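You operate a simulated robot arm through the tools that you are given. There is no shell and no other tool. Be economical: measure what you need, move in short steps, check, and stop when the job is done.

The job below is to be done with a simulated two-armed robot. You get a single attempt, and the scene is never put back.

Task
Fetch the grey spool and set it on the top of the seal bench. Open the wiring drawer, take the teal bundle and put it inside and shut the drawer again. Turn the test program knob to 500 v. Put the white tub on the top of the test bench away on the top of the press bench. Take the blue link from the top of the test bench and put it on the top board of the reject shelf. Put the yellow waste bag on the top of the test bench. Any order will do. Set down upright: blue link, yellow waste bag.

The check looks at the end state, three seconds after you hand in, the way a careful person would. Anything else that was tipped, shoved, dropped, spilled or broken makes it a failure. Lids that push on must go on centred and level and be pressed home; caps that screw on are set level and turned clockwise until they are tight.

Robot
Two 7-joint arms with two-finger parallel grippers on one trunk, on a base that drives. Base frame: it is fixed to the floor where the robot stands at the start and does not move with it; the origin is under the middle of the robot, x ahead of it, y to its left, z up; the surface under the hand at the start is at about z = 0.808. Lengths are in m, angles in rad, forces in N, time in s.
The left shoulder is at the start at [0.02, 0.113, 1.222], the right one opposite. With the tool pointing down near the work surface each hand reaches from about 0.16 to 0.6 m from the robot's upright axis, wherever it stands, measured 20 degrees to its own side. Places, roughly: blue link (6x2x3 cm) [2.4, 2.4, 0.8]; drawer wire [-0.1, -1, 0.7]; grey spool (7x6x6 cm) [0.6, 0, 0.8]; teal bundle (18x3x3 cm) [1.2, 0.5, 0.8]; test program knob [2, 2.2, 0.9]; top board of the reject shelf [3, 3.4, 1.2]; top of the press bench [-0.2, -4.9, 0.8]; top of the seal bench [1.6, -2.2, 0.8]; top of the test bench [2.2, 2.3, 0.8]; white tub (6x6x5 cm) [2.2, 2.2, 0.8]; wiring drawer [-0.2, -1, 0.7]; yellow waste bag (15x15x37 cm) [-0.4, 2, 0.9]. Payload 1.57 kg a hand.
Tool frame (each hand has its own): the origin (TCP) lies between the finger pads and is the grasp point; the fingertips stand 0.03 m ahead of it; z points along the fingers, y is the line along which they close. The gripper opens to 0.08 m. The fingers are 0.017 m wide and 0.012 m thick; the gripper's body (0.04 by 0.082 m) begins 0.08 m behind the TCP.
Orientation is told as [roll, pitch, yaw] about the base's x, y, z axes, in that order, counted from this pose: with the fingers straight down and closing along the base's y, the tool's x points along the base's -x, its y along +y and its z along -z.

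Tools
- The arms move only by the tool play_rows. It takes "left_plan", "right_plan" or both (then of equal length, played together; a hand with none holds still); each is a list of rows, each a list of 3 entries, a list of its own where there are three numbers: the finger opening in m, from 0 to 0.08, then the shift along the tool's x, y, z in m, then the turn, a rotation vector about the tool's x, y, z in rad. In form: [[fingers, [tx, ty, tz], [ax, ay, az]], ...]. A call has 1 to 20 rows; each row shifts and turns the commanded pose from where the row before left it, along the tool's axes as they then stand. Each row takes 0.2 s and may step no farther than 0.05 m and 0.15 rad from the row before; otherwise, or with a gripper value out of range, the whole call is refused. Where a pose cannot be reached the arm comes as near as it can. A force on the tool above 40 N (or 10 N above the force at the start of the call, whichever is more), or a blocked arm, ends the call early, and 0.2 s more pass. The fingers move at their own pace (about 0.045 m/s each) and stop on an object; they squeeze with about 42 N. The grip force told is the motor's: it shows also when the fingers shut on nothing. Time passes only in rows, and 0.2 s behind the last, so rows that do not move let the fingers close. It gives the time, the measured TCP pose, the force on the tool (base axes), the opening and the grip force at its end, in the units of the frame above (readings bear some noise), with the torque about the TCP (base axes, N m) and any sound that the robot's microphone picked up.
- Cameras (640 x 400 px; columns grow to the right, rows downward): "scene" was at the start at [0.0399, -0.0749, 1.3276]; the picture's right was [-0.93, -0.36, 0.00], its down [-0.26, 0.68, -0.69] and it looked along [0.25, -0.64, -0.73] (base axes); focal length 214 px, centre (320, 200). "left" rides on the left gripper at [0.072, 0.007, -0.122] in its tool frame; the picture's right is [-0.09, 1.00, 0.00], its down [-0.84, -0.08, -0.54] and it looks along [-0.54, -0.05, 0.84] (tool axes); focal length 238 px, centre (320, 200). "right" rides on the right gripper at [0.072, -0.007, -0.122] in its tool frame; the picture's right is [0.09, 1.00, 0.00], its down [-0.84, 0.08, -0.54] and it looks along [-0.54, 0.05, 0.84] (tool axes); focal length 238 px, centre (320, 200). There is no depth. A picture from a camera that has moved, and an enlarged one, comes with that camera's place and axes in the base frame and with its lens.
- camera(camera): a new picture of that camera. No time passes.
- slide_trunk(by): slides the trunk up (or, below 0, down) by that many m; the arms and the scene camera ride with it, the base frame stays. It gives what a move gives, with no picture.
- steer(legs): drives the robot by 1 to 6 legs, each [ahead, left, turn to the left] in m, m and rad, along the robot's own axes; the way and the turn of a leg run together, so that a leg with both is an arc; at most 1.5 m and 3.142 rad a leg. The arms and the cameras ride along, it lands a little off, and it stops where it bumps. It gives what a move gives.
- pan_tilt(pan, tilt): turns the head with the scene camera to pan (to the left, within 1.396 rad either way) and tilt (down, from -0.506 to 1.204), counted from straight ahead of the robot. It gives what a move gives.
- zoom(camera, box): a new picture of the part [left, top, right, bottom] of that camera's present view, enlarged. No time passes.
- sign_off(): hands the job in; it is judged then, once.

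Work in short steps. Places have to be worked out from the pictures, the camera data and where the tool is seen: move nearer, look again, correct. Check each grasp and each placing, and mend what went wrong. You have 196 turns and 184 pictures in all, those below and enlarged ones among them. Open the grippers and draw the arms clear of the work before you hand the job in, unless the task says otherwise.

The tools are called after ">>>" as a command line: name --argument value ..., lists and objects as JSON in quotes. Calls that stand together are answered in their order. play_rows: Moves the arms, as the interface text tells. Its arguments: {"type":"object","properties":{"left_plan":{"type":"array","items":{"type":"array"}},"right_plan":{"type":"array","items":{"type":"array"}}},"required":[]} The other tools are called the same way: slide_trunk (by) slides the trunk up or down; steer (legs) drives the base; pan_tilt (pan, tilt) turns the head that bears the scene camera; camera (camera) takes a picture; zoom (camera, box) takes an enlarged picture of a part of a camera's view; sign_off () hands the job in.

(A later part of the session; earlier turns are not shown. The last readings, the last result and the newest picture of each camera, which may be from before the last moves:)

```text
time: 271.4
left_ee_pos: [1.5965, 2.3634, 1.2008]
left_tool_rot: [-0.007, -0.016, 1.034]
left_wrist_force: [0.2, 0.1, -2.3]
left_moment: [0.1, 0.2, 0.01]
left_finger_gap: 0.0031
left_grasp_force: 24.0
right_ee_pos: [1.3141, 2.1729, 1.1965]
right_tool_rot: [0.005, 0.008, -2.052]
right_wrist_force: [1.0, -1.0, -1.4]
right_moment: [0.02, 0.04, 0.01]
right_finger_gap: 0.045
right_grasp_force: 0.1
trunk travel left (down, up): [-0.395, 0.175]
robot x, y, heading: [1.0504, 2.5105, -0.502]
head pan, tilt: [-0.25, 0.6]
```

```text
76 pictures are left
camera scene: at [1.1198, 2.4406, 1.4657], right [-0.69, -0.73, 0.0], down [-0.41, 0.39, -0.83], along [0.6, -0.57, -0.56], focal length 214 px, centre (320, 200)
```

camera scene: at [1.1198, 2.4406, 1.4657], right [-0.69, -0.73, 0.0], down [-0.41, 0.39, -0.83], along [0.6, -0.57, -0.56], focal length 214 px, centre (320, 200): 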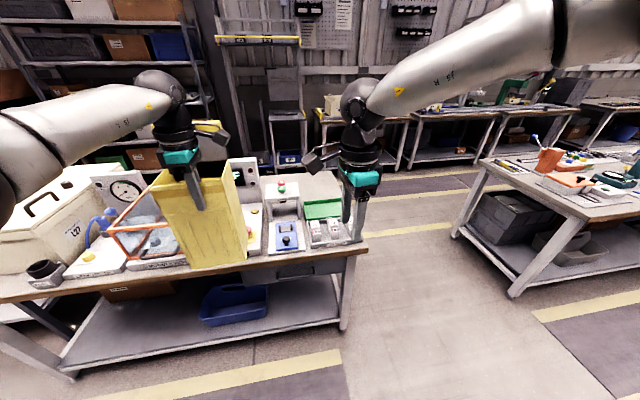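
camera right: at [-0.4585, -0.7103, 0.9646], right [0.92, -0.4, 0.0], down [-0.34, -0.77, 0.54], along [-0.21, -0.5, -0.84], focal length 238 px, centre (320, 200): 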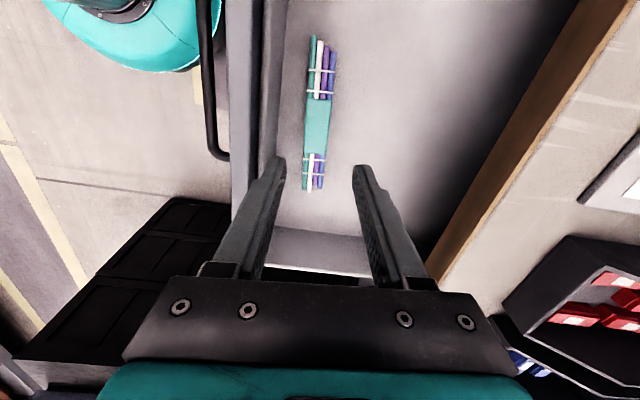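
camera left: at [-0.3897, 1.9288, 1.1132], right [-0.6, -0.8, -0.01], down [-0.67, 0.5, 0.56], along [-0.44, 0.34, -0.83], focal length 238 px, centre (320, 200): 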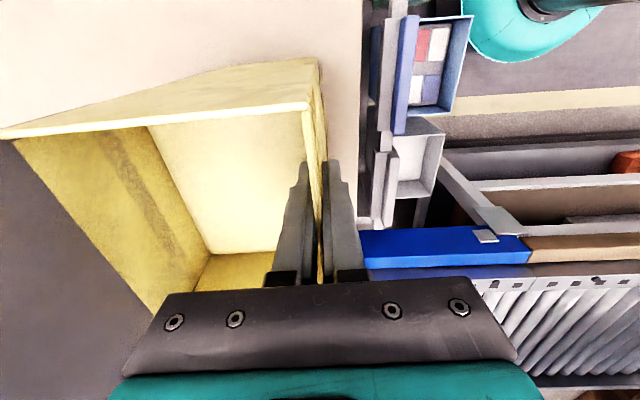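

>>> zoom --camera "scene" --box '[0, 150, 380, 300]'

```text
1.68 times, centred on (190, 225) of scene
camera zoom: at [1.1198, 2.4406, 1.4657], right [-0.69, -0.73, 0.0], down [-0.41, 0.39, -0.83], along [0.6, -0.57, -0.56], focal length 361 px, centre (539, 158)
```

zoom: 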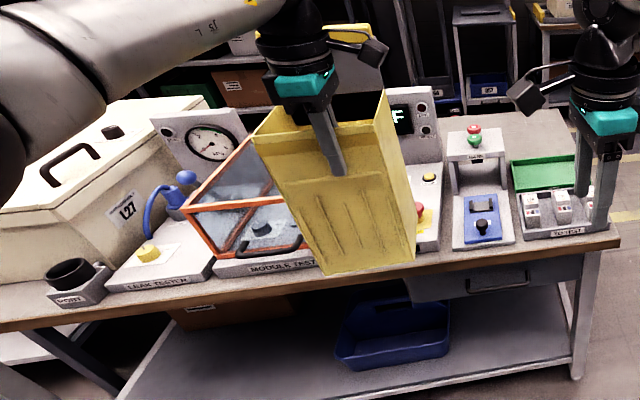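

The bench front is crowded, but its right end at the back looks free, near (1.98, 1.65). I drive around to that end and face along the bench to place the bag there.

>>> steer --legs '[[-0.1, 0, 0], [0, -1.06, 0], [0, 0, 1.55], [0, -1.35, 0]]'

>>> pan_tilt --pan -0.1 --tilt 0.6

>>> camera --camera "scene"

```text
time: 287.8
left_ee_pos: [1.7737, 1.4741, 1.2007]
left_tool_rot: [-0.006, -0.016, 2.585]
left_wrist_force: [0.4, 0.4, -2.8]
left_moment: [-0.17, 0.08, 0.01]
left_finger_gap: 0.0027
left_grasp_force: 24.5
right_ee_pos: [1.9598, 1.1898, 1.1971]
right_tool_rot: [0.003, 0.008, -0.503]
right_wrist_force: [0.0, 0.5, 0.4]
right_moment: [0.0, 0.02, -0.01]
right_finger_gap: 0.0451
right_grasp_force: 0.2
trunk travel left (down, up): [-0.395, 0.175]
robot x, y, heading: [1.6206, 0.9261, 1.046]
head pan, tilt: [-0.25, 0.6]
```

```text
time: 288.5
left_ee_pos: [1.7727, 1.4733, 1.2018]
left_tool_rot: [-0.005, -0.016, 2.585]
left_wrist_force: [0.1, -0.1, -2.3]
left_moment: [-0.15, 0.04, 0.0]
left_finger_gap: 0.0028
left_grasp_force: 24.0
right_ee_pos: [1.9593, 1.1916, 1.1974]
right_tool_rot: [0.004, 0.007, -0.502]
right_wrist_force: [0.3, -0.1, 0.3]
right_moment: [-0.03, 0.01, 0.0]
right_finger_gap: 0.045
right_grasp_force: 0.0
trunk travel left (down, up): [-0.395, 0.175]
robot x, y, heading: [1.6212, 0.9268, 1.043]
head pan, tilt: [-0.099, 0.6]
```

```text
74 pictures are left
camera scene: at [1.6769, 1.008, 1.4657], right [0.81, -0.59, 0.0], down [-0.33, -0.46, -0.82], along [0.48, 0.67, -0.57], focal length 214 px, centre (320, 200)
```

scene: 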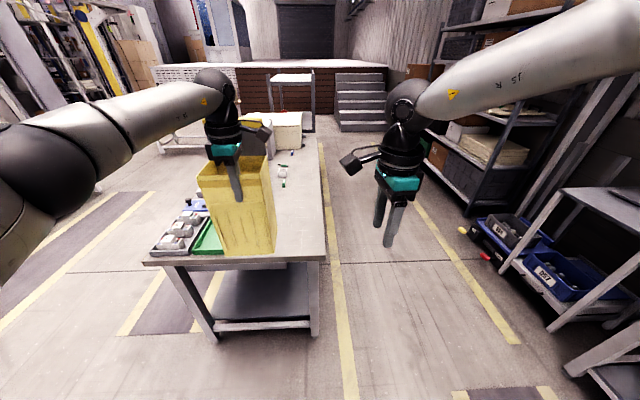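

The right half of the test bench is clear. I drive 18 cm ahead so the bag is over the free near corner, and check.

>>> steer --legs '[[0.18, -0.027, 0]]'

>>> pan_tilt --pan -0.1 --tilt 0.75

>>> camera --camera "scene"

```text
time: 290.0
left_ee_pos: [1.8869, 1.6086, 1.2016]
left_tool_rot: [-0.007, -0.014, 2.577]
left_wrist_force: [0.5, 0.3, -2.4]
left_moment: [-0.17, 0.07, 0.01]
left_finger_gap: 0.0028
left_grasp_force: 24.5
right_ee_pos: [2.0707, 1.3254, 1.1967]
right_tool_rot: [0.004, 0.008, -0.511]
right_wrist_force: [-0.4, 0.6, 0.1]
right_moment: [-0.04, 0.02, 0.01]
right_finger_gap: 0.0451
right_grasp_force: 0.1
trunk travel left (down, up): [-0.395, 0.175]
robot x, y, heading: [1.7271, 1.0628, 1.041]
head pan, tilt: [-0.099, 0.6]
```

```text
time: 290.7
left_ee_pos: [1.8859, 1.6068, 1.2014]
left_tool_rot: [-0.007, -0.014, 2.578]
left_wrist_force: [0.3, 0.2, -2.1]
left_moment: [-0.1, 0.06, 0.0]
left_finger_gap: 0.0029
left_grasp_force: 24.1
right_ee_pos: [2.0712, 1.3232, 1.1979]
right_tool_rot: [0.005, 0.007, -0.509]
right_wrist_force: [-0.1, -0.6, -0.1]
right_moment: [-0.02, -0.01, 0.0]
right_finger_gap: 0.0448
right_grasp_force: 0.1
trunk travel left (down, up): [-0.395, 0.175]
robot x, y, heading: [1.7291, 1.0636, 1.038]
head pan, tilt: [-0.099, 0.75]
```

```text
73 pictures are left
camera scene: at [1.7838, 1.1383, 1.4529], right [0.81, -0.59, 0.0], down [-0.4, -0.55, -0.73], along [0.43, 0.59, -0.68], focal length 214 px, centre (320, 200)
```

scene: 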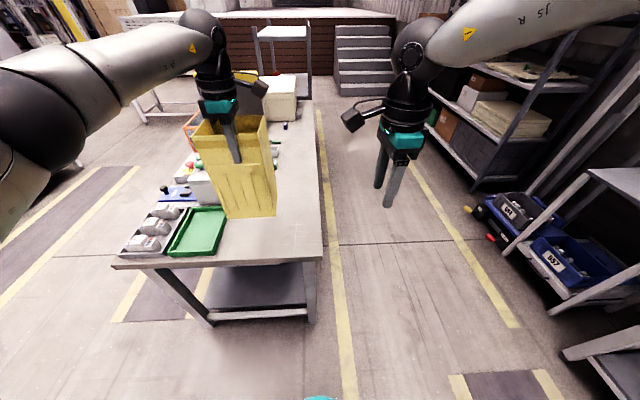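

The spot under the bag is clear, with 6 cm to the near edge and 11 cm to the green tray. I lower with the trunk.

>>> slide_trunk --by -0.11

>>> zoom --camera "scene" --box '[130, 80, 350, 280]'

```text
time: 292.1
left_ee_pos: [1.8861, 1.6079, 1.0916]
left_tool_rot: [-0.006, -0.014, 2.578]
left_wrist_force: [0.1, -0.5, -2.9]
left_moment: [-0.14, 0.06, 0.01]
left_finger_gap: 0.0031
left_grasp_force: 24.1
right_ee_pos: [2.0715, 1.3229, 1.0878]
right_tool_rot: [0.004, 0.006, -0.51]
right_wrist_force: [0.4, 0.2, -0.2]
right_moment: [-0.01, 0.0, 0.0]
right_finger_gap: 0.0448
right_grasp_force: 0.0
trunk travel left (down, up): [-0.285, 0.285]
robot x, y, heading: [1.7307, 1.0668, 1.039]
head pan, tilt: [-0.099, 0.75]
```

```text
2.00 times, centred on (240, 180) of scene
camera zoom: at [1.7839, 1.1384, 1.3429], right [0.81, -0.59, 0.0], down [-0.4, -0.55, -0.73], along [0.43, 0.59, -0.68], focal length 429 px, centre (480, 240)
```

zoom: 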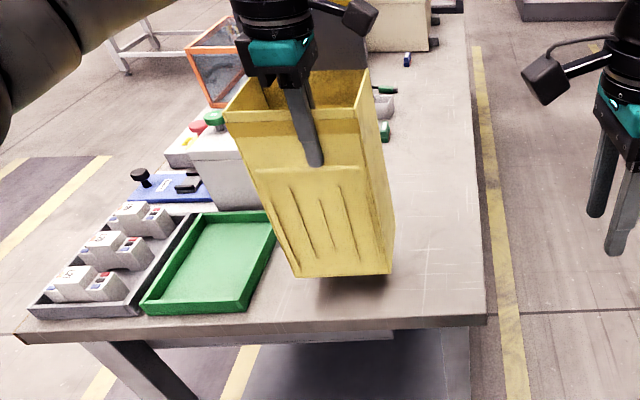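

The bag's base is close to the surface. I lower in 1 cm steps, watching the force.

>>> slide_trunk --by -0.012

>>> slide_trunk --by -0.01

>>> zoom --camera "scene" --box '[130, 80, 350, 280]'

```text
time: 292.7
left_ee_pos: [1.8873, 1.6084, 1.0796]
left_tool_rot: [-0.008, -0.016, 2.578]
left_wrist_force: [0.5, -0.1, -1.7]
left_moment: [-0.16, 0.02, -0.04]
left_finger_gap: 0.0029
left_grasp_force: 24.3
right_ee_pos: [2.0717, 1.3225, 1.0746]
right_tool_rot: [0.002, 0.007, -0.512]
right_wrist_force: [-0.4, 0.7, 0.1]
right_moment: [0.01, 0.0, 0.0]
right_finger_gap: 0.0451
right_grasp_force: 0.1
trunk travel left (down, up): [-0.273, 0.297]
robot x, y, heading: [1.728, 1.0639, 1.046]
head pan, tilt: [-0.099, 0.75]
```

```text
time: 293.3
left_ee_pos: [1.8858, 1.6068, 1.0691]
left_tool_rot: [-0.006, -0.017, 2.577]
left_wrist_force: [0.6, -0.7, -2.9]
left_moment: [-0.08, 0.06, -0.01]
left_finger_gap: 0.003
left_grasp_force: 24.3
right_ee_pos: [2.0706, 1.3225, 1.0654]
right_tool_rot: [0.004, 0.006, -0.51]
right_wrist_force: [0.2, -0.1, -0.3]
right_moment: [-0.03, 0.02, 0.0]
right_finger_gap: 0.0451
right_grasp_force: 0.1
trunk travel left (down, up): [-0.263, 0.307]
robot x, y, heading: [1.7262, 1.0648, 1.035]
head pan, tilt: [-0.099, 0.75]
```

```text
2.00 times, centred on (240, 180) of scene
camera zoom: at [1.7839, 1.1384, 1.3208], right [0.81, -0.59, 0.0], down [-0.4, -0.55, -0.73], along [0.43, 0.59, -0.68], focal length 429 px, centre (480, 240)
```

zoom: 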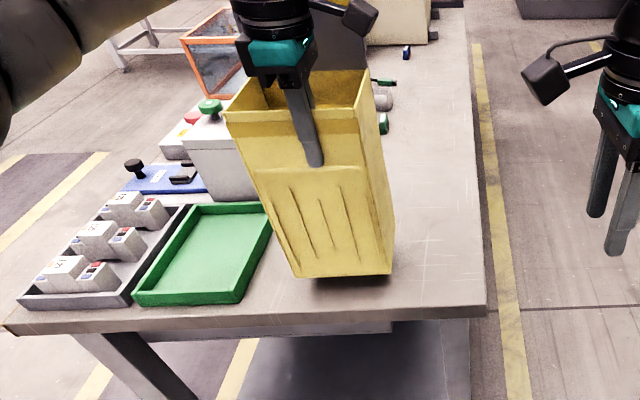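

>>> slide_trunk --by -0.01

>>> slide_trunk --by -0.006

```text
time: 293.9
left_ee_pos: [1.8863, 1.6074, 1.0596]
left_tool_rot: [-0.007, -0.015, 2.577]
left_wrist_force: [0.2, 0.7, -1.9]
left_moment: [-0.15, 0.08, 0.01]
left_finger_gap: 0.0028
left_grasp_force: 23.9
right_ee_pos: [2.0711, 1.3229, 1.0554]
right_tool_rot: [0.003, 0.007, -0.511]
right_wrist_force: [0.2, -1.2, 0.2]
right_moment: [0.01, -0.01, 0.01]
right_finger_gap: 0.0451
right_grasp_force: 0.1
trunk travel left (down, up): [-0.253, 0.317]
robot x, y, heading: [1.7243, 1.0655, 1.04]
head pan, tilt: [-0.099, 0.75]
```

```text
time: 294.4
left_ee_pos: [1.8867, 1.6091, 1.0542]
left_tool_rot: [-0.008, -0.015, 2.578]
left_wrist_force: [-0.1, 0.3, -1.8]
left_moment: [-0.15, 0.03, 0.02]
left_finger_gap: 0.0031
left_grasp_force: 23.8
right_ee_pos: [2.0707, 1.3242, 1.0483]
right_tool_rot: [0.003, 0.008, -0.51]
right_wrist_force: [0.4, 0.4, -0.2]
right_moment: [-0.01, -0.01, 0.01]
right_finger_gap: 0.0448
right_grasp_force: 0.0
trunk travel left (down, up): [-0.247, 0.323]
robot x, y, heading: [1.7298, 1.0636, 1.036]
head pan, tilt: [-0.099, 0.75]
```

Still free hanging. I continue down with 6 mm steps.

>>> slide_trunk --by -0.006

>>> slide_trunk --by -0.005

>>> zoom --camera "scene" --box '[230, 140, 350, 240]'

```text
time: 295.0
left_ee_pos: [1.8867, 1.6077, 1.0481]
left_tool_rot: [-0.006, -0.015, 2.578]
left_wrist_force: [0.8, 0.6, -1.9]
left_moment: [-0.17, 0.04, 0.0]
left_finger_gap: 0.0028
left_grasp_force: 24.0
right_ee_pos: [2.0714, 1.3232, 1.0428]
right_tool_rot: [0.003, 0.007, -0.51]
right_wrist_force: [0.2, -0.7, -0.1]
right_moment: [0.01, 0.02, 0.0]
right_finger_gap: 0.045
right_grasp_force: 0.0
trunk travel left (down, up): [-0.241, 0.329]
robot x, y, heading: [1.7251, 1.0629, 1.038]
head pan, tilt: [-0.099, 0.75]
```

```text
time: 295.5
left_ee_pos: [1.8857, 1.6084, 1.0421]
left_tool_rot: [-0.006, -0.015, 2.578]
left_wrist_force: [-0.8, -0.5, -1.6]
left_moment: [-0.15, 0.03, 0.02]
left_finger_gap: 0.003
left_grasp_force: 23.9
right_ee_pos: [2.0713, 1.3232, 1.0385]
right_tool_rot: [0.003, 0.007, -0.511]
right_wrist_force: [0.6, 0.0, 0.3]
right_moment: [-0.04, 0.01, 0.0]
right_finger_gap: 0.0449
right_grasp_force: 0.1
trunk travel left (down, up): [-0.236, 0.334]
robot x, y, heading: [1.729, 1.0639, 1.041]
head pan, tilt: [-0.099, 0.75]
```

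```text
4.00 times, centred on (290, 190) of scene
camera zoom: at [1.784, 1.1385, 1.2938], right [0.81, -0.59, 0.0], down [-0.4, -0.55, -0.73], along [0.43, 0.59, -0.68], focal length 858 px, centre (440, 240)
```

zoom: 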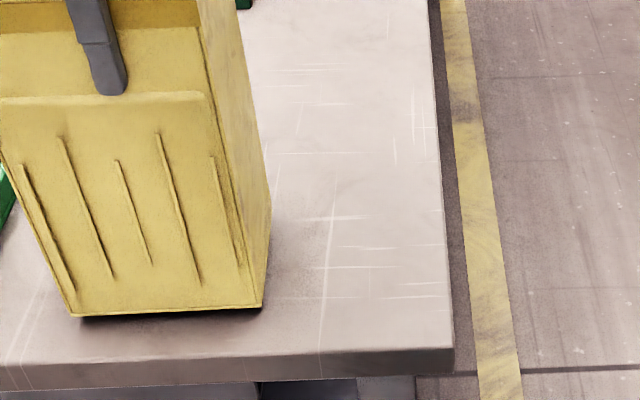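

The shadow shows only a small gap left. I continue.

>>> slide_trunk --by -0.006

>>> slide_trunk --by -0.004

>>> zoom --camera "scene" --box '[230, 140, 350, 240]'

```text
time: 296.1
left_ee_pos: [1.8872, 1.6091, 1.0378]
left_tool_rot: [-0.005, -0.017, 2.579]
left_wrist_force: [0.8, -0.3, -1.4]
left_moment: [-0.16, 0.06, 0.02]
left_finger_gap: 0.0031
left_grasp_force: 24.3
right_ee_pos: [2.0708, 1.3235, 1.0307]
right_tool_rot: [0.003, 0.006, -0.511]
right_wrist_force: [0.5, -0.2, -0.4]
right_moment: [0.02, -0.04, 0.01]
right_finger_gap: 0.0449
right_grasp_force: 0.1
trunk travel left (down, up): [-0.23, 0.34]
robot x, y, heading: [1.7296, 1.0631, 1.04]
head pan, tilt: [-0.099, 0.75]
```

```text
time: 296.6
left_ee_pos: [1.8874, 1.6076, 1.0333]
left_tool_rot: [-0.007, -0.016, 2.577]
left_wrist_force: [0.2, -0.1, -3.0]
left_moment: [-0.14, 0.09, 0.02]
left_finger_gap: 0.003
left_grasp_force: 24.2
right_ee_pos: [2.0708, 1.3238, 1.0278]
right_tool_rot: [0.003, 0.007, -0.509]
right_wrist_force: [0.1, 0.1, 0.3]
right_moment: [-0.02, -0.02, -0.04]
right_finger_gap: 0.0452
right_grasp_force: 0.0
trunk travel left (down, up): [-0.226, 0.344]
robot x, y, heading: [1.73, 1.0662, 1.035]
head pan, tilt: [-0.099, 0.75]
```

```text
4.00 times, centred on (290, 190) of scene
camera zoom: at [1.784, 1.1385, 1.2838], right [0.81, -0.59, 0.0], down [-0.4, -0.55, -0.73], along [0.43, 0.59, -0.68], focal length 858 px, centre (440, 240)
```

zoom: 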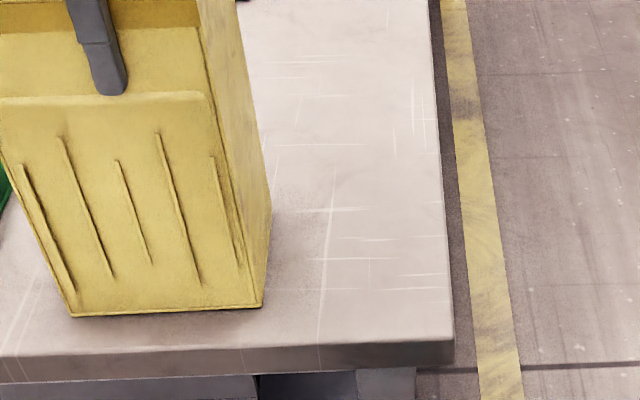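

Nearly touching. I take two more 3 mm steps.

>>> slide_trunk --by -0.003

>>> slide_trunk --by -0.003

```text
time: 297.1
left_ee_pos: [1.8873, 1.6065, 1.032]
left_tool_rot: [-0.011, -0.017, 2.578]
left_wrist_force: [-0.8, -1.1, 9.5]
left_moment: [0.1, 0.81, 0.07]
left_finger_gap: 0.0029
left_grasp_force: 24.1
right_ee_pos: [2.0708, 1.3224, 1.0245]
right_tool_rot: [0.005, 0.008, -0.51]
right_wrist_force: [0.3, 0.1, 0.4]
right_moment: [0.0, 0.0, 0.03]
right_finger_gap: 0.045
right_grasp_force: 0.0
trunk travel left (down, up): [-0.223, 0.347]
robot x, y, heading: [1.7311, 1.0677, 1.04]
head pan, tilt: [-0.099, 0.75]
```

```text
time: 297.6
left_ee_pos: [1.8872, 1.6064, 1.029]
left_tool_rot: [-0.011, -0.013, 2.578]
left_wrist_force: [0.0, -1.0, 19.7]
left_moment: [-0.28, 0.13, 0.1]
left_finger_gap: 0.003
left_grasp_force: 24.1
right_ee_pos: [2.0704, 1.3227, 1.023]
right_tool_rot: [0.005, 0.007, -0.509]
right_wrist_force: [0.4, -0.2, 0.3]
right_moment: [-0.01, -0.02, 0.03]
right_finger_gap: 0.045
right_grasp_force: 0.1
trunk travel left (down, up): [-0.22, 0.35]
robot x, y, heading: [1.7291, 1.065, 1.039]
head pan, tilt: [-0.099, 0.75]
```

The bag stands on the bench. I open the fingers and rise.

>>> play_rows --left_plan '[[0.04, [0, 0, -0.002], [0, 0, 0]], [0.05, [0, 0, 0], [0, 0, 0]], [0.05, [0, 0, 0], [0, 0, 0]], [0.05, [0, 0, 0], [0, 0, 0]]]'

>>> slide_trunk --by 0.17

>>> camera --camera "scene"

```text
time: 298.6
left_ee_pos: [1.887, 1.6067, 1.0287]
left_tool_rot: [-0.006, -0.016, 2.578]
left_wrist_force: [0.2, -0.5, -0.2]
left_moment: [-0.01, 0.0, 0.04]
left_finger_gap: 0.0498
left_grasp_force: 0.0
right_ee_pos: [2.0713, 1.3243, 1.0214]
right_tool_rot: [0.003, 0.009, -0.508]
right_wrist_force: [0.5, -0.2, 0.0]
right_moment: [0.02, 0.0, 0.02]
right_finger_gap: 0.045
right_grasp_force: 0.1
trunk travel left (down, up): [-0.22, 0.35]
robot x, y, heading: [1.7316, 1.0627, 1.041]
head pan, tilt: [-0.099, 0.75]
```

```text
time: 300.6
left_ee_pos: [1.887, 1.6074, 1.1982]
left_tool_rot: [-0.007, -0.016, 2.579]
left_wrist_force: [-0.1, -0.1, -0.7]
left_moment: [0.0, 0.0, -0.01]
left_finger_gap: 0.05
left_grasp_force: 0.0
right_ee_pos: [2.0708, 1.3222, 1.191]
right_tool_rot: [0.004, 0.008, -0.51]
right_wrist_force: [-0.5, 0.4, -0.1]
right_moment: [0.02, 0.01, 0.01]
right_finger_gap: 0.0449
right_grasp_force: 0.1
trunk travel left (down, up): [-0.39, 0.18]
robot x, y, heading: [1.729, 1.0589, 1.041]
head pan, tilt: [-0.099, 0.75]
```

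```text
68 pictures are left
camera scene: at [1.784, 1.1384, 1.4477], right [0.81, -0.59, 0.0], down [-0.4, -0.55, -0.73], along [0.43, 0.59, -0.68], focal length 214 px, centre (320, 200)
```

scene: 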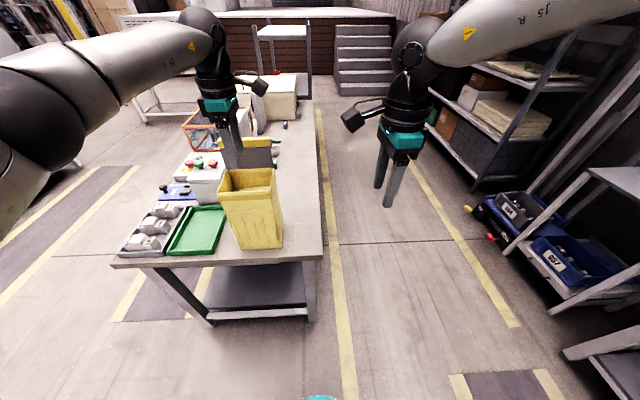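

The bag stands upright on its own. Now I drive around to the bench's open right side, where the white tub and blue link are.

>>> steer --legs '[[-0.25, 0, 0], [0, -0.6, 0], [1.45, 0, 0], [0, 0, 1.52]]'

>>> pan_tilt --pan 0 --tilt 0.7

>>> camera --camera "scene"

```text
time: 315.8
left_ee_pos: [2.3086, 1.9993, 1.1988]
left_tool_rot: [-0.009, -0.016, -2.202]
left_wrist_force: [0.3, -0.5, -0.1]
left_moment: [0.03, 0.02, 0.01]
left_finger_gap: 0.0499
left_grasp_force: 0.0
right_ee_pos: [2.6044, 2.1644, 1.1923]
right_tool_rot: [0.004, 0.006, 0.998]
right_wrist_force: [0.5, 0.8, -0.8]
right_moment: [-0.01, 0.05, 0.0]
right_finger_gap: 0.0449
right_grasp_force: 0.0
trunk travel left (down, up): [-0.39, 0.18]
robot x, y, heading: [2.8432, 1.8059, 2.538]
head pan, tilt: [-0.099, 0.75]
```

```text
time: 316.5
left_ee_pos: [2.3097, 2.0011, 1.1989]
left_tool_rot: [-0.006, -0.017, -2.201]
left_wrist_force: [0.0, -0.7, 0.0]
left_moment: [0.0, -0.02, -0.01]
left_finger_gap: 0.0501
left_grasp_force: 0.1
right_ee_pos: [2.6049, 2.1649, 1.1912]
right_tool_rot: [0.005, 0.006, 0.995]
right_wrist_force: [-0.6, 0.1, 0.8]
right_moment: [0.03, 0.04, -0.01]
right_finger_gap: 0.0448
right_grasp_force: 0.0
trunk travel left (down, up): [-0.39, 0.18]
robot x, y, heading: [2.8409, 1.8069, 2.54]
head pan, tilt: [0.0, 0.7]
```

```text
67 pictures are left
camera scene: at [2.7642, 1.8595, 1.4521], right [0.56, 0.83, 0.0], down [0.53, -0.36, -0.76], along [-0.63, 0.43, -0.64], focal length 214 px, centre (320, 200)
```

scene: 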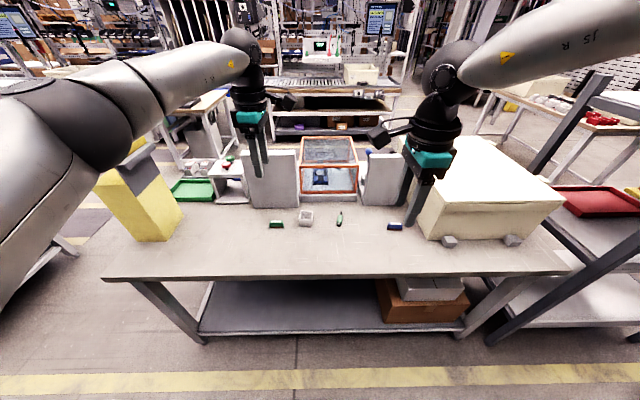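

>>> zoom --camera "scene" --box '[240, 130, 440, 270]'

```text
2.86 times, centred on (340, 200) of scene
camera zoom: at [2.7642, 1.8595, 1.4521], right [0.56, 0.83, 0.0], down [0.53, -0.36, -0.76], along [-0.63, 0.43, -0.64], focal length 613 px, centre (263, 200)
```

zoom: 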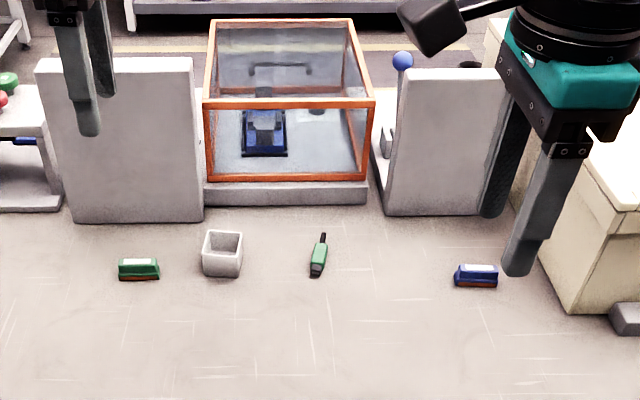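

The link is at about (2.444, 2.44) and the tub at (2.219, 2.162), both clear of other things. I draw the left hand back a little and move closer so that each hand faces its item.

>>> play_rows --left_plan '[[0.08, [0, 0.045, 0], [0, 0, 0]], [0.08, [0, 0.045, 0], [0, 0, 0]]]'

>>> steer --legs '[[0.22, -0.12, 0]]'

>>> camera --camera "right"

>>> camera --camera "left"

```text
time: 317.1
left_ee_pos: [2.3816, 1.9452, 1.2012]
left_tool_rot: [-0.007, -0.016, -2.196]
left_wrist_force: [0.8, -0.5, 0.2]
left_moment: [-0.02, 0.03, 0.02]
left_finger_gap: 0.0803
left_grasp_force: 0.1
right_ee_pos: [2.6052, 2.1645, 1.191]
right_tool_rot: [0.005, 0.005, 0.996]
right_wrist_force: [0.1, -0.9, -0.2]
right_moment: [0.01, 0.01, 0.0]
right_finger_gap: 0.0448
right_grasp_force: 0.0
trunk travel left (down, up): [-0.39, 0.18]
robot x, y, heading: [2.8431, 1.8076, 2.541]
head pan, tilt: [0.0, 0.7]
```

```text
time: 318.9
left_ee_pos: [2.2653, 2.1682, 1.2003]
left_tool_rot: [-0.007, -0.014, -2.199]
left_wrist_force: [-0.6, 0.7, -0.2]
left_moment: [-0.02, 0.0, 0.01]
left_finger_gap: 0.08
left_grasp_force: 0.0
right_ee_pos: [2.4886, 2.3874, 1.1913]
right_tool_rot: [0.004, 0.006, 0.999]
right_wrist_force: [-0.5, 0.8, -1.2]
right_moment: [-0.05, -0.05, 0.01]
right_finger_gap: 0.0452
right_grasp_force: 0.0
trunk travel left (down, up): [-0.39, 0.18]
robot x, y, heading: [2.726, 2.0333, 2.54]
head pan, tilt: [0.0, 0.7]
```

```text
65 pictures are left
camera right: at [2.455, 2.3246, 1.314], right [-0.89, 0.46, 0.0], down [0.39, 0.75, 0.54], along [0.24, 0.48, -0.84], focal length 238 px, centre (320, 200)
```

right: 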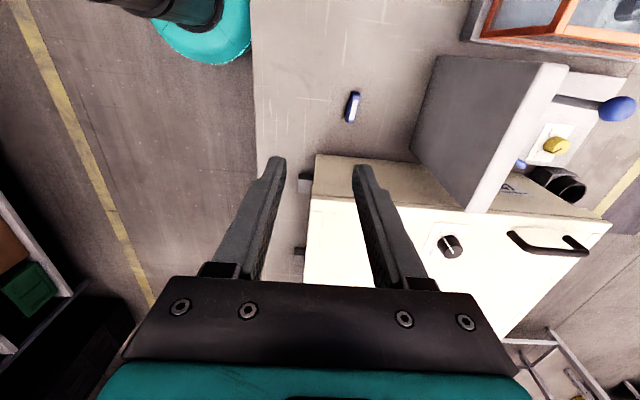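

```text
64 pictures are left
camera left: at [2.3157, 2.2246, 1.322], right [0.75, -0.66, -0.01], down [-0.55, -0.63, 0.56], along [-0.37, -0.41, -0.83], focal length 238 px, centre (320, 200)
```

left: 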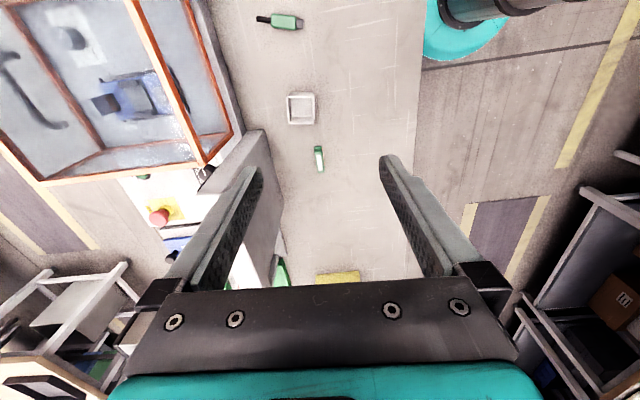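

Both positions are confirmed. I lower the trunk 20 cm, then bring the right hand over the link (turned 0.12 rad) and the left hand over the tub.

>>> slide_trunk --by -0.2

>>> play_rows --right_plan '[[0.05, [-0.01, 0.035, 0], [0, 0, 0.06]], [0.05, [-0.009, 0.034, 0], [0, 0, 0.06]], [0.05, [0, 0, 0.04], [0, 0, 0]], [0.05, [0, 0, 0.03], [0, 0, 0]], [0.05, [0, 0, 0], [0, 0, 0]]]' --left_plan '[[0.08, [0.013, 0.018, 0], [0, 0, 0]], [0.08, [0.013, 0.018, 0], [0, 0, 0]], [0.08, [0, 0, 0], [0, 0, 0]], [0.08, [0, 0, 0], [0, 0, 0]], [0.08, [0, 0, 0], [0, 0, 0]]]'

>>> camera --camera "right"

>>> camera --camera "left"

```text
time: 321.1
left_ee_pos: [2.2656, 2.1678, 0.9993]
left_tool_rot: [-0.006, -0.016, -2.2]
left_wrist_force: [0.1, -0.3, 0.9]
left_moment: [-0.03, 0.0, -0.04]
left_finger_gap: 0.0799
left_grasp_force: 0.1
right_ee_pos: [2.4898, 2.3861, 0.9922]
right_tool_rot: [0.005, 0.006, 0.998]
right_wrist_force: [-0.6, 0.8, 0.4]
right_moment: [0.0, 0.0, 0.01]
right_finger_gap: 0.0453
right_grasp_force: 0.1
trunk travel left (down, up): [-0.19, 0.38]
robot x, y, heading: [2.7257, 2.0318, 2.55]
head pan, tilt: [0.0, 0.7]
```

```text
time: 322.3
left_ee_pos: [2.3125, 2.1682, 1.0001]
left_tool_rot: [-0.008, -0.017, -2.199]
left_wrist_force: [-0.6, 0.8, -0.2]
left_moment: [0.01, 0.0, -0.02]
left_finger_gap: 0.0799
left_grasp_force: 0.1
right_ee_pos: [2.4441, 2.441, 0.9237]
right_tool_rot: [0.004, 0.007, 0.877]
right_wrist_force: [0.4, 1.2, 0.9]
right_moment: [-0.02, -0.01, 0.02]
right_finger_gap: 0.0499
right_grasp_force: 0.2
trunk travel left (down, up): [-0.19, 0.38]
robot x, y, heading: [2.7251, 2.0329, 2.541]
head pan, tilt: [0.0, 0.7]
```

```text
63 pictures are left
camera right: at [2.4017, 2.3821, 1.0467], right [-0.82, 0.57, 0.0], down [0.48, 0.69, 0.54], along [0.3, 0.44, -0.84], focal length 238 px, centre (320, 200)
```

right: 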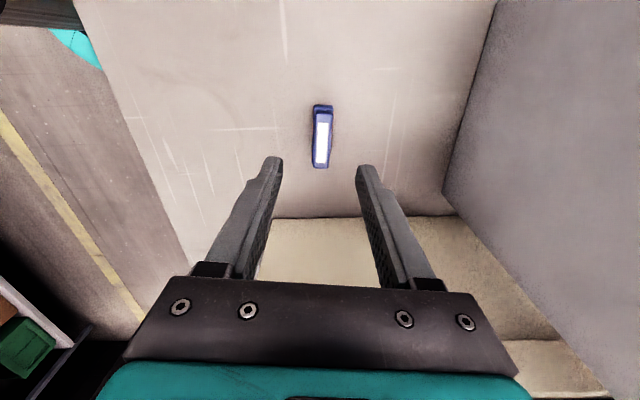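

```text
62 pictures are left
camera left: at [2.3623, 2.2232, 1.1216], right [0.75, -0.66, -0.01], down [-0.55, -0.63, 0.56], along [-0.37, -0.41, -0.83], focal length 238 px, centre (320, 200)
```

left: 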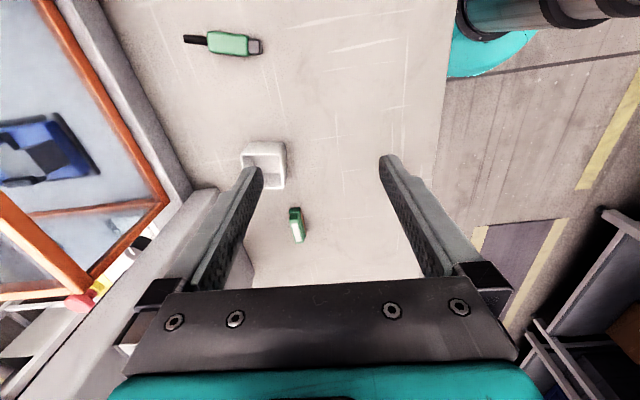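

The right hand is right over the link; I descend, square up by -0.08 rad and grip it. The left hand went the wrong way earlier, so I correct it toward the tub.

>>> play_rows --right_plan '[[0.05, [-0.002, 0.001, 0.04], [0, 0, -0.08]], [0.05, [0, 0, 0.036], [0, 0, 0]], [0.05, [0, 0, 0], [0, 0, 0]], [0.0, [0, 0, 0], [0, 0, 0]], [0.0, [0, 0, 0], [0, 0, 0]], [0.0, [0, 0, 0], [0, 0, 0]], [0.0, [0, 0, 0], [0, 0, 0]]]' --left_plan '[[0.08, [-0.016, -0.026, 0], [0, 0, 0]], [0.08, [-0.016, -0.026, 0], [0, 0, 0]], [0.08, [-0.015, -0.025, 0], [0, 0, 0]], [0.08, [0, 0, 0], [0, 0, 0]], [0.08, [0, 0, 0], [0, 0, 0]], [0.08, [0, 0, 0], [0, 0, 0]], [0.08, [0, 0, 0], [0, 0, 0]]]'

>>> camera --camera "right"

>>> camera --camera "left"

```text
time: 323.9
left_ee_pos: [2.2233, 2.1725, 1.0031]
left_tool_rot: [-0.008, -0.015, -2.199]
left_wrist_force: [-0.2, 0.4, -0.9]
left_moment: [-0.03, 0.03, 0.01]
left_finger_gap: 0.0801
left_grasp_force: 0.0
right_ee_pos: [2.464, 2.4431, 0.8609]
right_tool_rot: [0.006, 0.007, 0.958]
right_wrist_force: [0.9, -0.6, 0.2]
right_moment: [0.01, -0.01, -0.01]
right_finger_gap: 0.0
right_grasp_force: 21.2
right hand out of reach, approached as far as the arm can: row 1, 2
trunk travel left (down, up): [-0.19, 0.38]
robot x, y, heading: [2.7296, 2.0284, 2.542]
head pan, tilt: [0.0, 0.7]
```

```text
61 pictures are left
camera right: at [2.4283, 2.3814, 0.9838], right [-0.87, 0.5, 0.01], down [0.42, 0.73, 0.54], along [0.26, 0.47, -0.84], focal length 238 px, centre (320, 200)
```

right: 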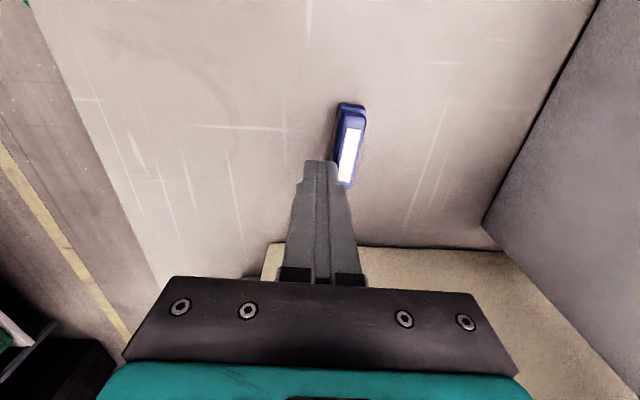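

```text
60 pictures are left
camera left: at [2.273, 2.2288, 1.1234], right [0.75, -0.66, -0.01], down [-0.55, -0.63, 0.56], along [-0.37, -0.41, -0.83], focal length 238 px, centre (320, 200)
```

left: 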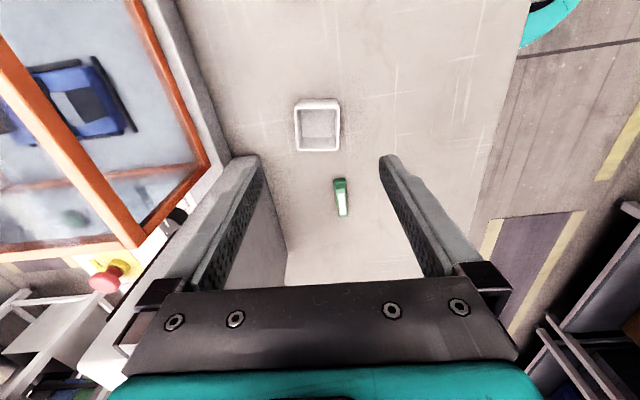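

The right hand fell short again and closed just beside the link, which has not moved. I raise, open, shift 2 cm each way and lower with the trunk instead.

>>> play_rows --right_plan '[[0.0, [0, 0, -0.04], [0, 0, 0]], [0.05, [0, 0, -0.04], [0, 0, 0]], [0.05, [0.019, 0.02, 0], [0, 0, 0]], [0.05, [0, 0, 0], [0, 0, 0]]]'

>>> slide_trunk --by -0.06

>>> camera --camera "right"

```text
time: 324.9
left_ee_pos: [2.223, 2.1727, 1.0019]
left_tool_rot: [-0.008, -0.016, -2.199]
left_wrist_force: [0.0, 0.5, 0.5]
left_moment: [-0.03, 0.01, 0.03]
left_finger_gap: 0.08
left_grasp_force: 0.1
right_ee_pos: [2.4387, 2.4396, 0.9371]
right_tool_rot: [0.004, 0.007, 0.957]
right_wrist_force: [-0.1, 0.1, 0.4]
right_moment: [0.01, 0.01, 0.01]
right_finger_gap: 0.05
right_grasp_force: 0.1
trunk travel left (down, up): [-0.19, 0.38]
robot x, y, heading: [2.7236, 2.0295, 2.547]
head pan, tilt: [0.0, 0.7]
```

```text
time: 325.9
left_ee_pos: [2.2226, 2.1725, 0.9422]
left_tool_rot: [-0.009, -0.018, -2.2]
left_wrist_force: [0.8, 0.3, 0.7]
left_moment: [-0.01, 0.02, 0.0]
left_finger_gap: 0.0801
left_grasp_force: 0.0
right_ee_pos: [2.4397, 2.4392, 0.8778]
right_tool_rot: [0.004, 0.006, 0.959]
right_wrist_force: [0.2, 0.6, -0.7]
right_moment: [-0.01, 0.01, -0.03]
right_finger_gap: 0.05
right_grasp_force: 0.0
trunk travel left (down, up): [-0.13, 0.44]
robot x, y, heading: [2.7259, 2.0286, 2.545]
head pan, tilt: [0.0, 0.7]
```

```text
59 pictures are left
camera right: at [2.4024, 2.3782, 1.0001], right [-0.87, 0.5, 0.0], down [0.42, 0.73, 0.54], along [0.26, 0.47, -0.84], focal length 238 px, centre (320, 200)
```

right: 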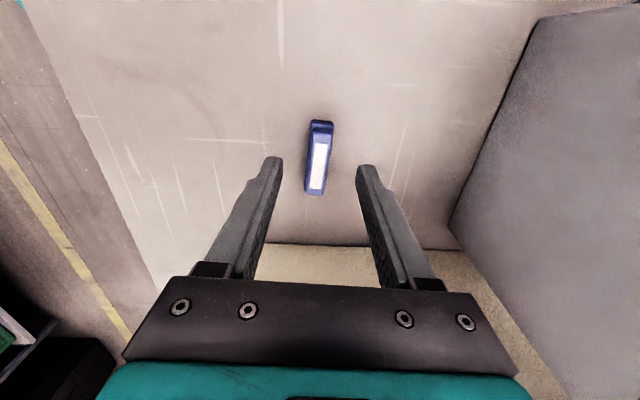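

Centred and aligned. I lower 3 cm and close on the link.

>>> slide_trunk --by -0.031

>>> play_rows --right_plan '[[0.0, [0, 0, 0], [0, 0, 0]], [0.0, [0, 0, 0], [0, 0, 0]], [0.0, [0, 0, 0], [0, 0, 0]], [0.0, [0, 0, 0], [0, 0, 0]]]'

>>> camera --camera "left"

```text
time: 326.6
left_ee_pos: [2.2228, 2.1729, 0.9098]
left_tool_rot: [-0.006, -0.016, -2.199]
left_wrist_force: [0.4, -0.3, -0.6]
left_moment: [-0.02, -0.01, 0.04]
left_finger_gap: 0.0798
left_grasp_force: 0.1
right_ee_pos: [2.4385, 2.4398, 0.8472]
right_tool_rot: [0.003, 0.008, 0.957]
right_wrist_force: [-0.2, 1.0, 0.5]
right_moment: [0.03, -0.01, 0.02]
right_finger_gap: 0.0499
right_grasp_force: 0.0
trunk travel left (down, up): [-0.099, 0.471]
robot x, y, heading: [2.7211, 2.0272, 2.543]
head pan, tilt: [0.0, 0.7]
```

```text
time: 327.6
left_ee_pos: [2.2229, 2.1723, 0.9108]
left_tool_rot: [-0.007, -0.016, -2.2]
left_wrist_force: [-0.5, 1.0, 1.2]
left_moment: [0.04, -0.02, -0.06]
left_finger_gap: 0.0801
left_grasp_force: 0.1
right_ee_pos: [2.4386, 2.4395, 0.8472]
right_tool_rot: [0.003, 0.006, 0.956]
right_wrist_force: [-0.1, 0.2, 0.7]
right_moment: [0.01, 0.0, 0.02]
right_finger_gap: 0.0147
right_grasp_force: 30.3
trunk travel left (down, up): [-0.099, 0.471]
robot x, y, heading: [2.7265, 2.0332, 2.545]
head pan, tilt: [0.0, 0.7]
```

```text
58 pictures are left
camera left: at [2.273, 2.2287, 1.0324], right [0.75, -0.66, -0.01], down [-0.55, -0.63, 0.56], along [-0.37, -0.41, -0.83], focal length 238 px, centre (320, 200)
```

left: 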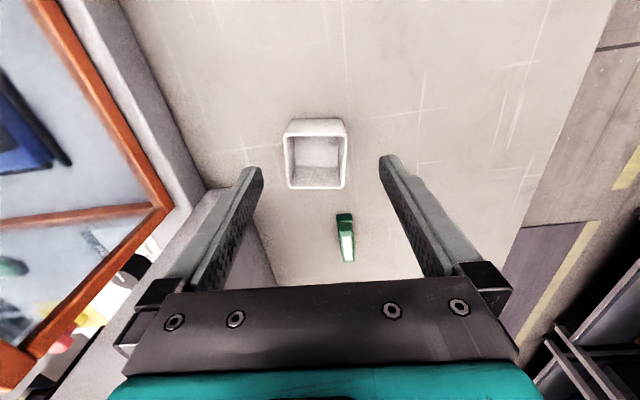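

The link is held (15 mm). I raise it, and lower the left hand around the tub with a 4 mm correction.

>>> play_rows --right_plan '[[0.0, [0, 0, -0.03], [0, 0, 0]], [0.0, [0, 0, -0.03], [0, 0, 0]], [0.0, [0, 0, -0.04], [0, 0, 0]], [0.0, [0, 0, 0], [0, 0, 0]]]' --left_plan '[[0.08, [0, -0.004, 0], [0, 0, 0]], [0.08, [0, 0, 0.035], [0, 0, 0]], [0.08, [0, 0, 0.032], [0, 0, 0]], [0.08, [0, 0, 0], [0, 0, 0]]]'

>>> camera --camera "left"

```text
time: 328.6
left_ee_pos: [2.2159, 2.176, 0.8418]
left_tool_rot: [-0.007, -0.016, -2.199]
left_wrist_force: [0.1, 0.8, 0.2]
left_moment: [0.02, 0.0, -0.01]
left_finger_gap: 0.0801
left_grasp_force: 0.0
right_ee_pos: [2.4411, 2.4412, 0.9487]
right_tool_rot: [0.004, 0.009, 0.96]
right_wrist_force: [-0.2, 0.1, -0.4]
right_moment: [0.01, 0.0, 0.03]
right_finger_gap: 0.0145
right_grasp_force: 30.9
trunk travel left (down, up): [-0.099, 0.471]
robot x, y, heading: [2.726, 2.0259, 2.54]
head pan, tilt: [0.0, 0.7]
```

```text
57 pictures are left
camera left: at [2.2653, 2.2305, 0.9636], right [0.75, -0.66, -0.01], down [-0.55, -0.63, 0.56], along [-0.37, -0.41, -0.83], focal length 238 px, centre (320, 200)
```

left: 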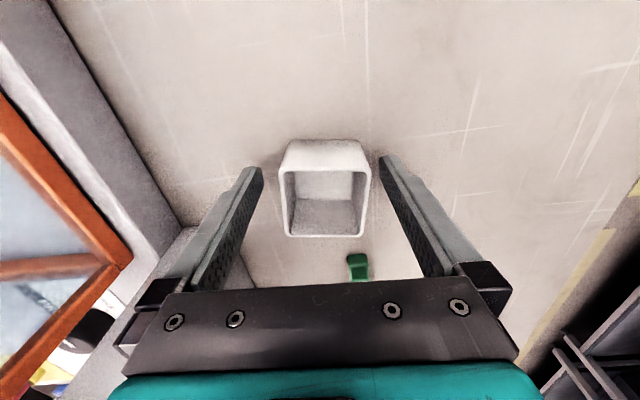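

The tub is between the fingers. I close and lift.

>>> play_rows --left_plan '[[0.04, [0, 0, 0], [0, 0, 0]], [0.04, [0, 0, 0], [0, 0, 0]], [0.04, [0, 0, 0], [0, 0, 0]], [0.04, [0, 0, 0], [0, 0, 0]], [0.04, [0, 0, -0.02], [0, 0, 0]], [0.04, [0, 0, -0.03], [0, 0, 0]], [0.04, [0, 0, -0.04], [0, 0, 0]], [0.04, [0, 0, 0], [0, 0, 0]]]'

>>> slide_trunk --by 0.25

>>> camera --camera "scene"

```text
time: 330.4
left_ee_pos: [2.2191, 2.1762, 0.9352]
left_tool_rot: [-0.006, -0.016, -2.2]
left_wrist_force: [-0.3, 0.1, -0.2]
left_moment: [-0.02, -0.02, -0.02]
left_finger_gap: 0.051
left_grasp_force: 42.1
right_ee_pos: [2.4408, 2.4408, 0.9482]
right_tool_rot: [0.005, 0.005, 0.958]
right_wrist_force: [0.9, -0.2, -0.6]
right_moment: [0.02, -0.01, -0.01]
right_finger_gap: 0.0148
right_grasp_force: 30.4
trunk travel left (down, up): [-0.099, 0.471]
robot x, y, heading: [2.7276, 2.0318, 2.547]
head pan, tilt: [0.0, 0.7]
```

```text
time: 333.0
left_ee_pos: [2.2186, 2.1762, 1.1846]
left_tool_rot: [-0.007, -0.015, -2.198]
left_wrist_force: [0.6, 0.0, -0.4]
left_moment: [-0.02, 0.0, -0.01]
left_finger_gap: 0.0508
left_grasp_force: 42.5
right_ee_pos: [2.4404, 2.4418, 1.1981]
right_tool_rot: [0.003, 0.008, 0.959]
right_wrist_force: [0.4, 0.3, -0.7]
right_moment: [0.0, -0.01, 0.0]
right_finger_gap: 0.0149
right_grasp_force: 30.9
trunk travel left (down, up): [-0.349, 0.221]
robot x, y, heading: [2.7278, 2.0268, 2.541]
head pan, tilt: [0.0, 0.7]
```

```text
56 pictures are left
camera scene: at [2.6491, 2.0821, 1.411], right [0.56, 0.83, 0.0], down [0.53, -0.36, -0.76], along [-0.63, 0.43, -0.64], focal length 214 px, centre (320, 200)
```

scene: 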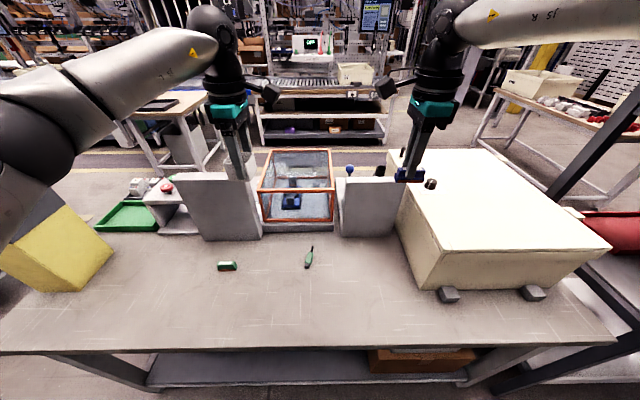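

Both items are held and the bench is otherwise untouched. The reject shelf is beyond the bench's far end; I back off, raise the trunk and drive there.

>>> slide_trunk --by 0.2

>>> steer --legs '[[-0.45, 0, 0], [0, -0.85, 0]]'

>>> pan_tilt --pan -0.4 --tilt 0.3

>>> camera --camera "scene"

```text
time: 335.2
left_ee_pos: [2.2173, 2.1768, 1.3854]
left_tool_rot: [-0.006, -0.017, -2.199]
left_wrist_force: [0.1, -0.1, 0.4]
left_moment: [-0.02, -0.01, -0.01]
left_finger_gap: 0.0508
left_grasp_force: 42.2
right_ee_pos: [2.4407, 2.4416, 1.399]
right_tool_rot: [0.003, 0.007, 0.957]
right_wrist_force: [0.6, -0.1, -0.9]
right_moment: [0.0, 0.01, 0.02]
right_finger_gap: 0.0146
right_grasp_force: 30.3
trunk travel left (down, up): [-0.549, 0.021]
robot x, y, heading: [2.7244, 2.0295, 2.542]
head pan, tilt: [0.0, 0.7]
```

```text
time: 342.1
left_ee_pos: [3.0633, 2.6253, 1.3843]
left_tool_rot: [-0.007, -0.015, -2.18]
left_wrist_force: [0.5, 0.7, 0.1]
left_moment: [-0.04, 0.0, 0.06]
left_finger_gap: 0.0506
left_grasp_force: 42.4
right_ee_pos: [3.2802, 2.8943, 1.3988]
right_tool_rot: [0.002, 0.008, 0.976]
right_wrist_force: [0.3, 0.3, -0.7]
right_moment: [0.04, 0.02, -0.01]
right_finger_gap: 0.0147
right_grasp_force: 30.3
trunk travel left (down, up): [-0.549, 0.021]
robot x, y, heading: [3.5714, 2.4877, 2.569]
head pan, tilt: [0.0, 0.7]
```

```text
time: 342.9
left_ee_pos: [3.0617, 2.6257, 1.3844]
left_tool_rot: [-0.008, -0.015, -2.18]
left_wrist_force: [-0.4, 0.1, -0.3]
left_moment: [-0.02, 0.0, 0.01]
left_finger_gap: 0.0503
left_grasp_force: 42.1
right_ee_pos: [3.2803, 2.8953, 1.3983]
right_tool_rot: [0.003, 0.007, 0.977]
right_wrist_force: [-0.2, 0.0, -0.4]
right_moment: [-0.01, -0.02, 0.01]
right_finger_gap: 0.0145
right_grasp_force: 30.4
trunk travel left (down, up): [-0.549, 0.021]
robot x, y, heading: [3.5724, 2.4882, 2.565]
head pan, tilt: [-0.4, 0.3]
```

```text
55 pictures are left
camera scene: at [3.5138, 2.5701, 1.6471], right [0.83, 0.56, 0.0], down [0.17, -0.25, -0.96], along [-0.53, 0.79, -0.3], focal length 214 px, centre (320, 200)
```

scene: 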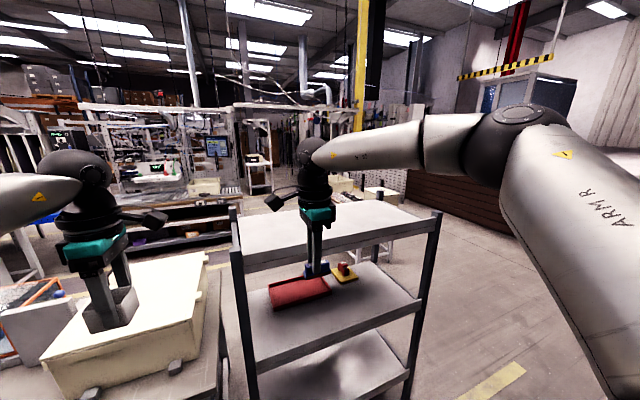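

The reject shelf's top board is empty; its front edge runs from about (2.87, 3.0) to (3.45, 3.73). I drive so the link comes over the front middle of the board.

>>> steer --legs '[[0, -0.33, 0], [0.45, 0, 0]]'

>>> pan_tilt --pan -0.3 --tilt 0.7

>>> camera --camera "scene"

>>> camera --camera "right"

```text
time: 347.4
left_ee_pos: [2.8697, 3.1426, 1.3838]
left_tool_rot: [-0.008, -0.015, -2.173]
left_wrist_force: [-0.5, 1.3, -0.1]
left_moment: [-0.02, -0.03, -0.01]
left_finger_gap: 0.0507
left_grasp_force: 42.0
right_ee_pos: [3.0857, 3.4124, 1.3978]
right_tool_rot: [0.003, 0.006, 0.984]
right_wrist_force: [1.3, 0.1, -0.5]
right_moment: [-0.01, 0.01, 0.01]
right_finger_gap: 0.0145
right_grasp_force: 30.5
trunk travel left (down, up): [-0.549, 0.021]
robot x, y, heading: [3.3832, 3.0112, 2.57]
head pan, tilt: [-0.4, 0.3]
```

```text
time: 348.3
left_ee_pos: [2.871, 3.1421, 1.3843]
left_tool_rot: [-0.007, -0.015, -2.173]
left_wrist_force: [0.5, 0.1, 0.2]
left_moment: [0.01, -0.03, -0.03]
left_finger_gap: 0.0504
left_grasp_force: 41.5
right_ee_pos: [3.0856, 3.4138, 1.3985]
right_tool_rot: [0.005, 0.006, 0.985]
right_wrist_force: [0.1, -0.5, -0.5]
right_moment: [0.03, 0.02, 0.01]
right_finger_gap: 0.0144
right_grasp_force: 30.9
trunk travel left (down, up): [-0.549, 0.021]
robot x, y, heading: [3.3826, 3.0088, 2.569]
head pan, tilt: [-0.3, 0.7]
```

```text
54 pictures are left
camera scene: at [3.3208, 3.0784, 1.6112], right [0.76, 0.64, 0.0], down [0.41, -0.49, -0.77], along [-0.49, 0.59, -0.64], focal length 214 px, centre (320, 200)
```

scene: 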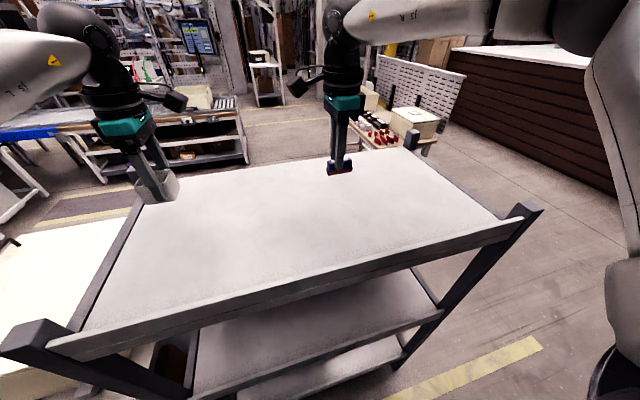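

```text
53 pictures are left
camera right: at [3.0514, 3.3503, 1.5211], right [-0.88, 0.47, 0.01], down [0.4, 0.74, 0.54], along [0.25, 0.47, -0.84], focal length 238 px, centre (320, 200)
```

right: 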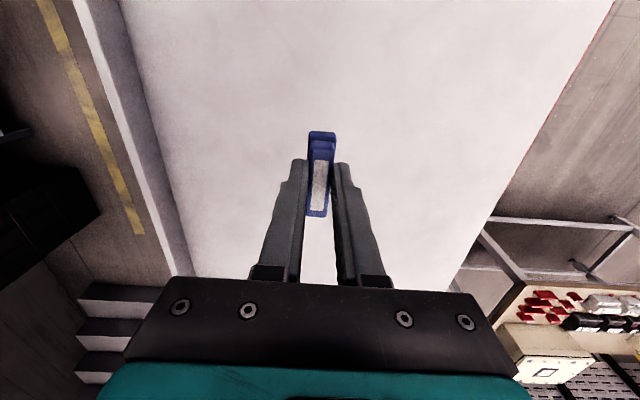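

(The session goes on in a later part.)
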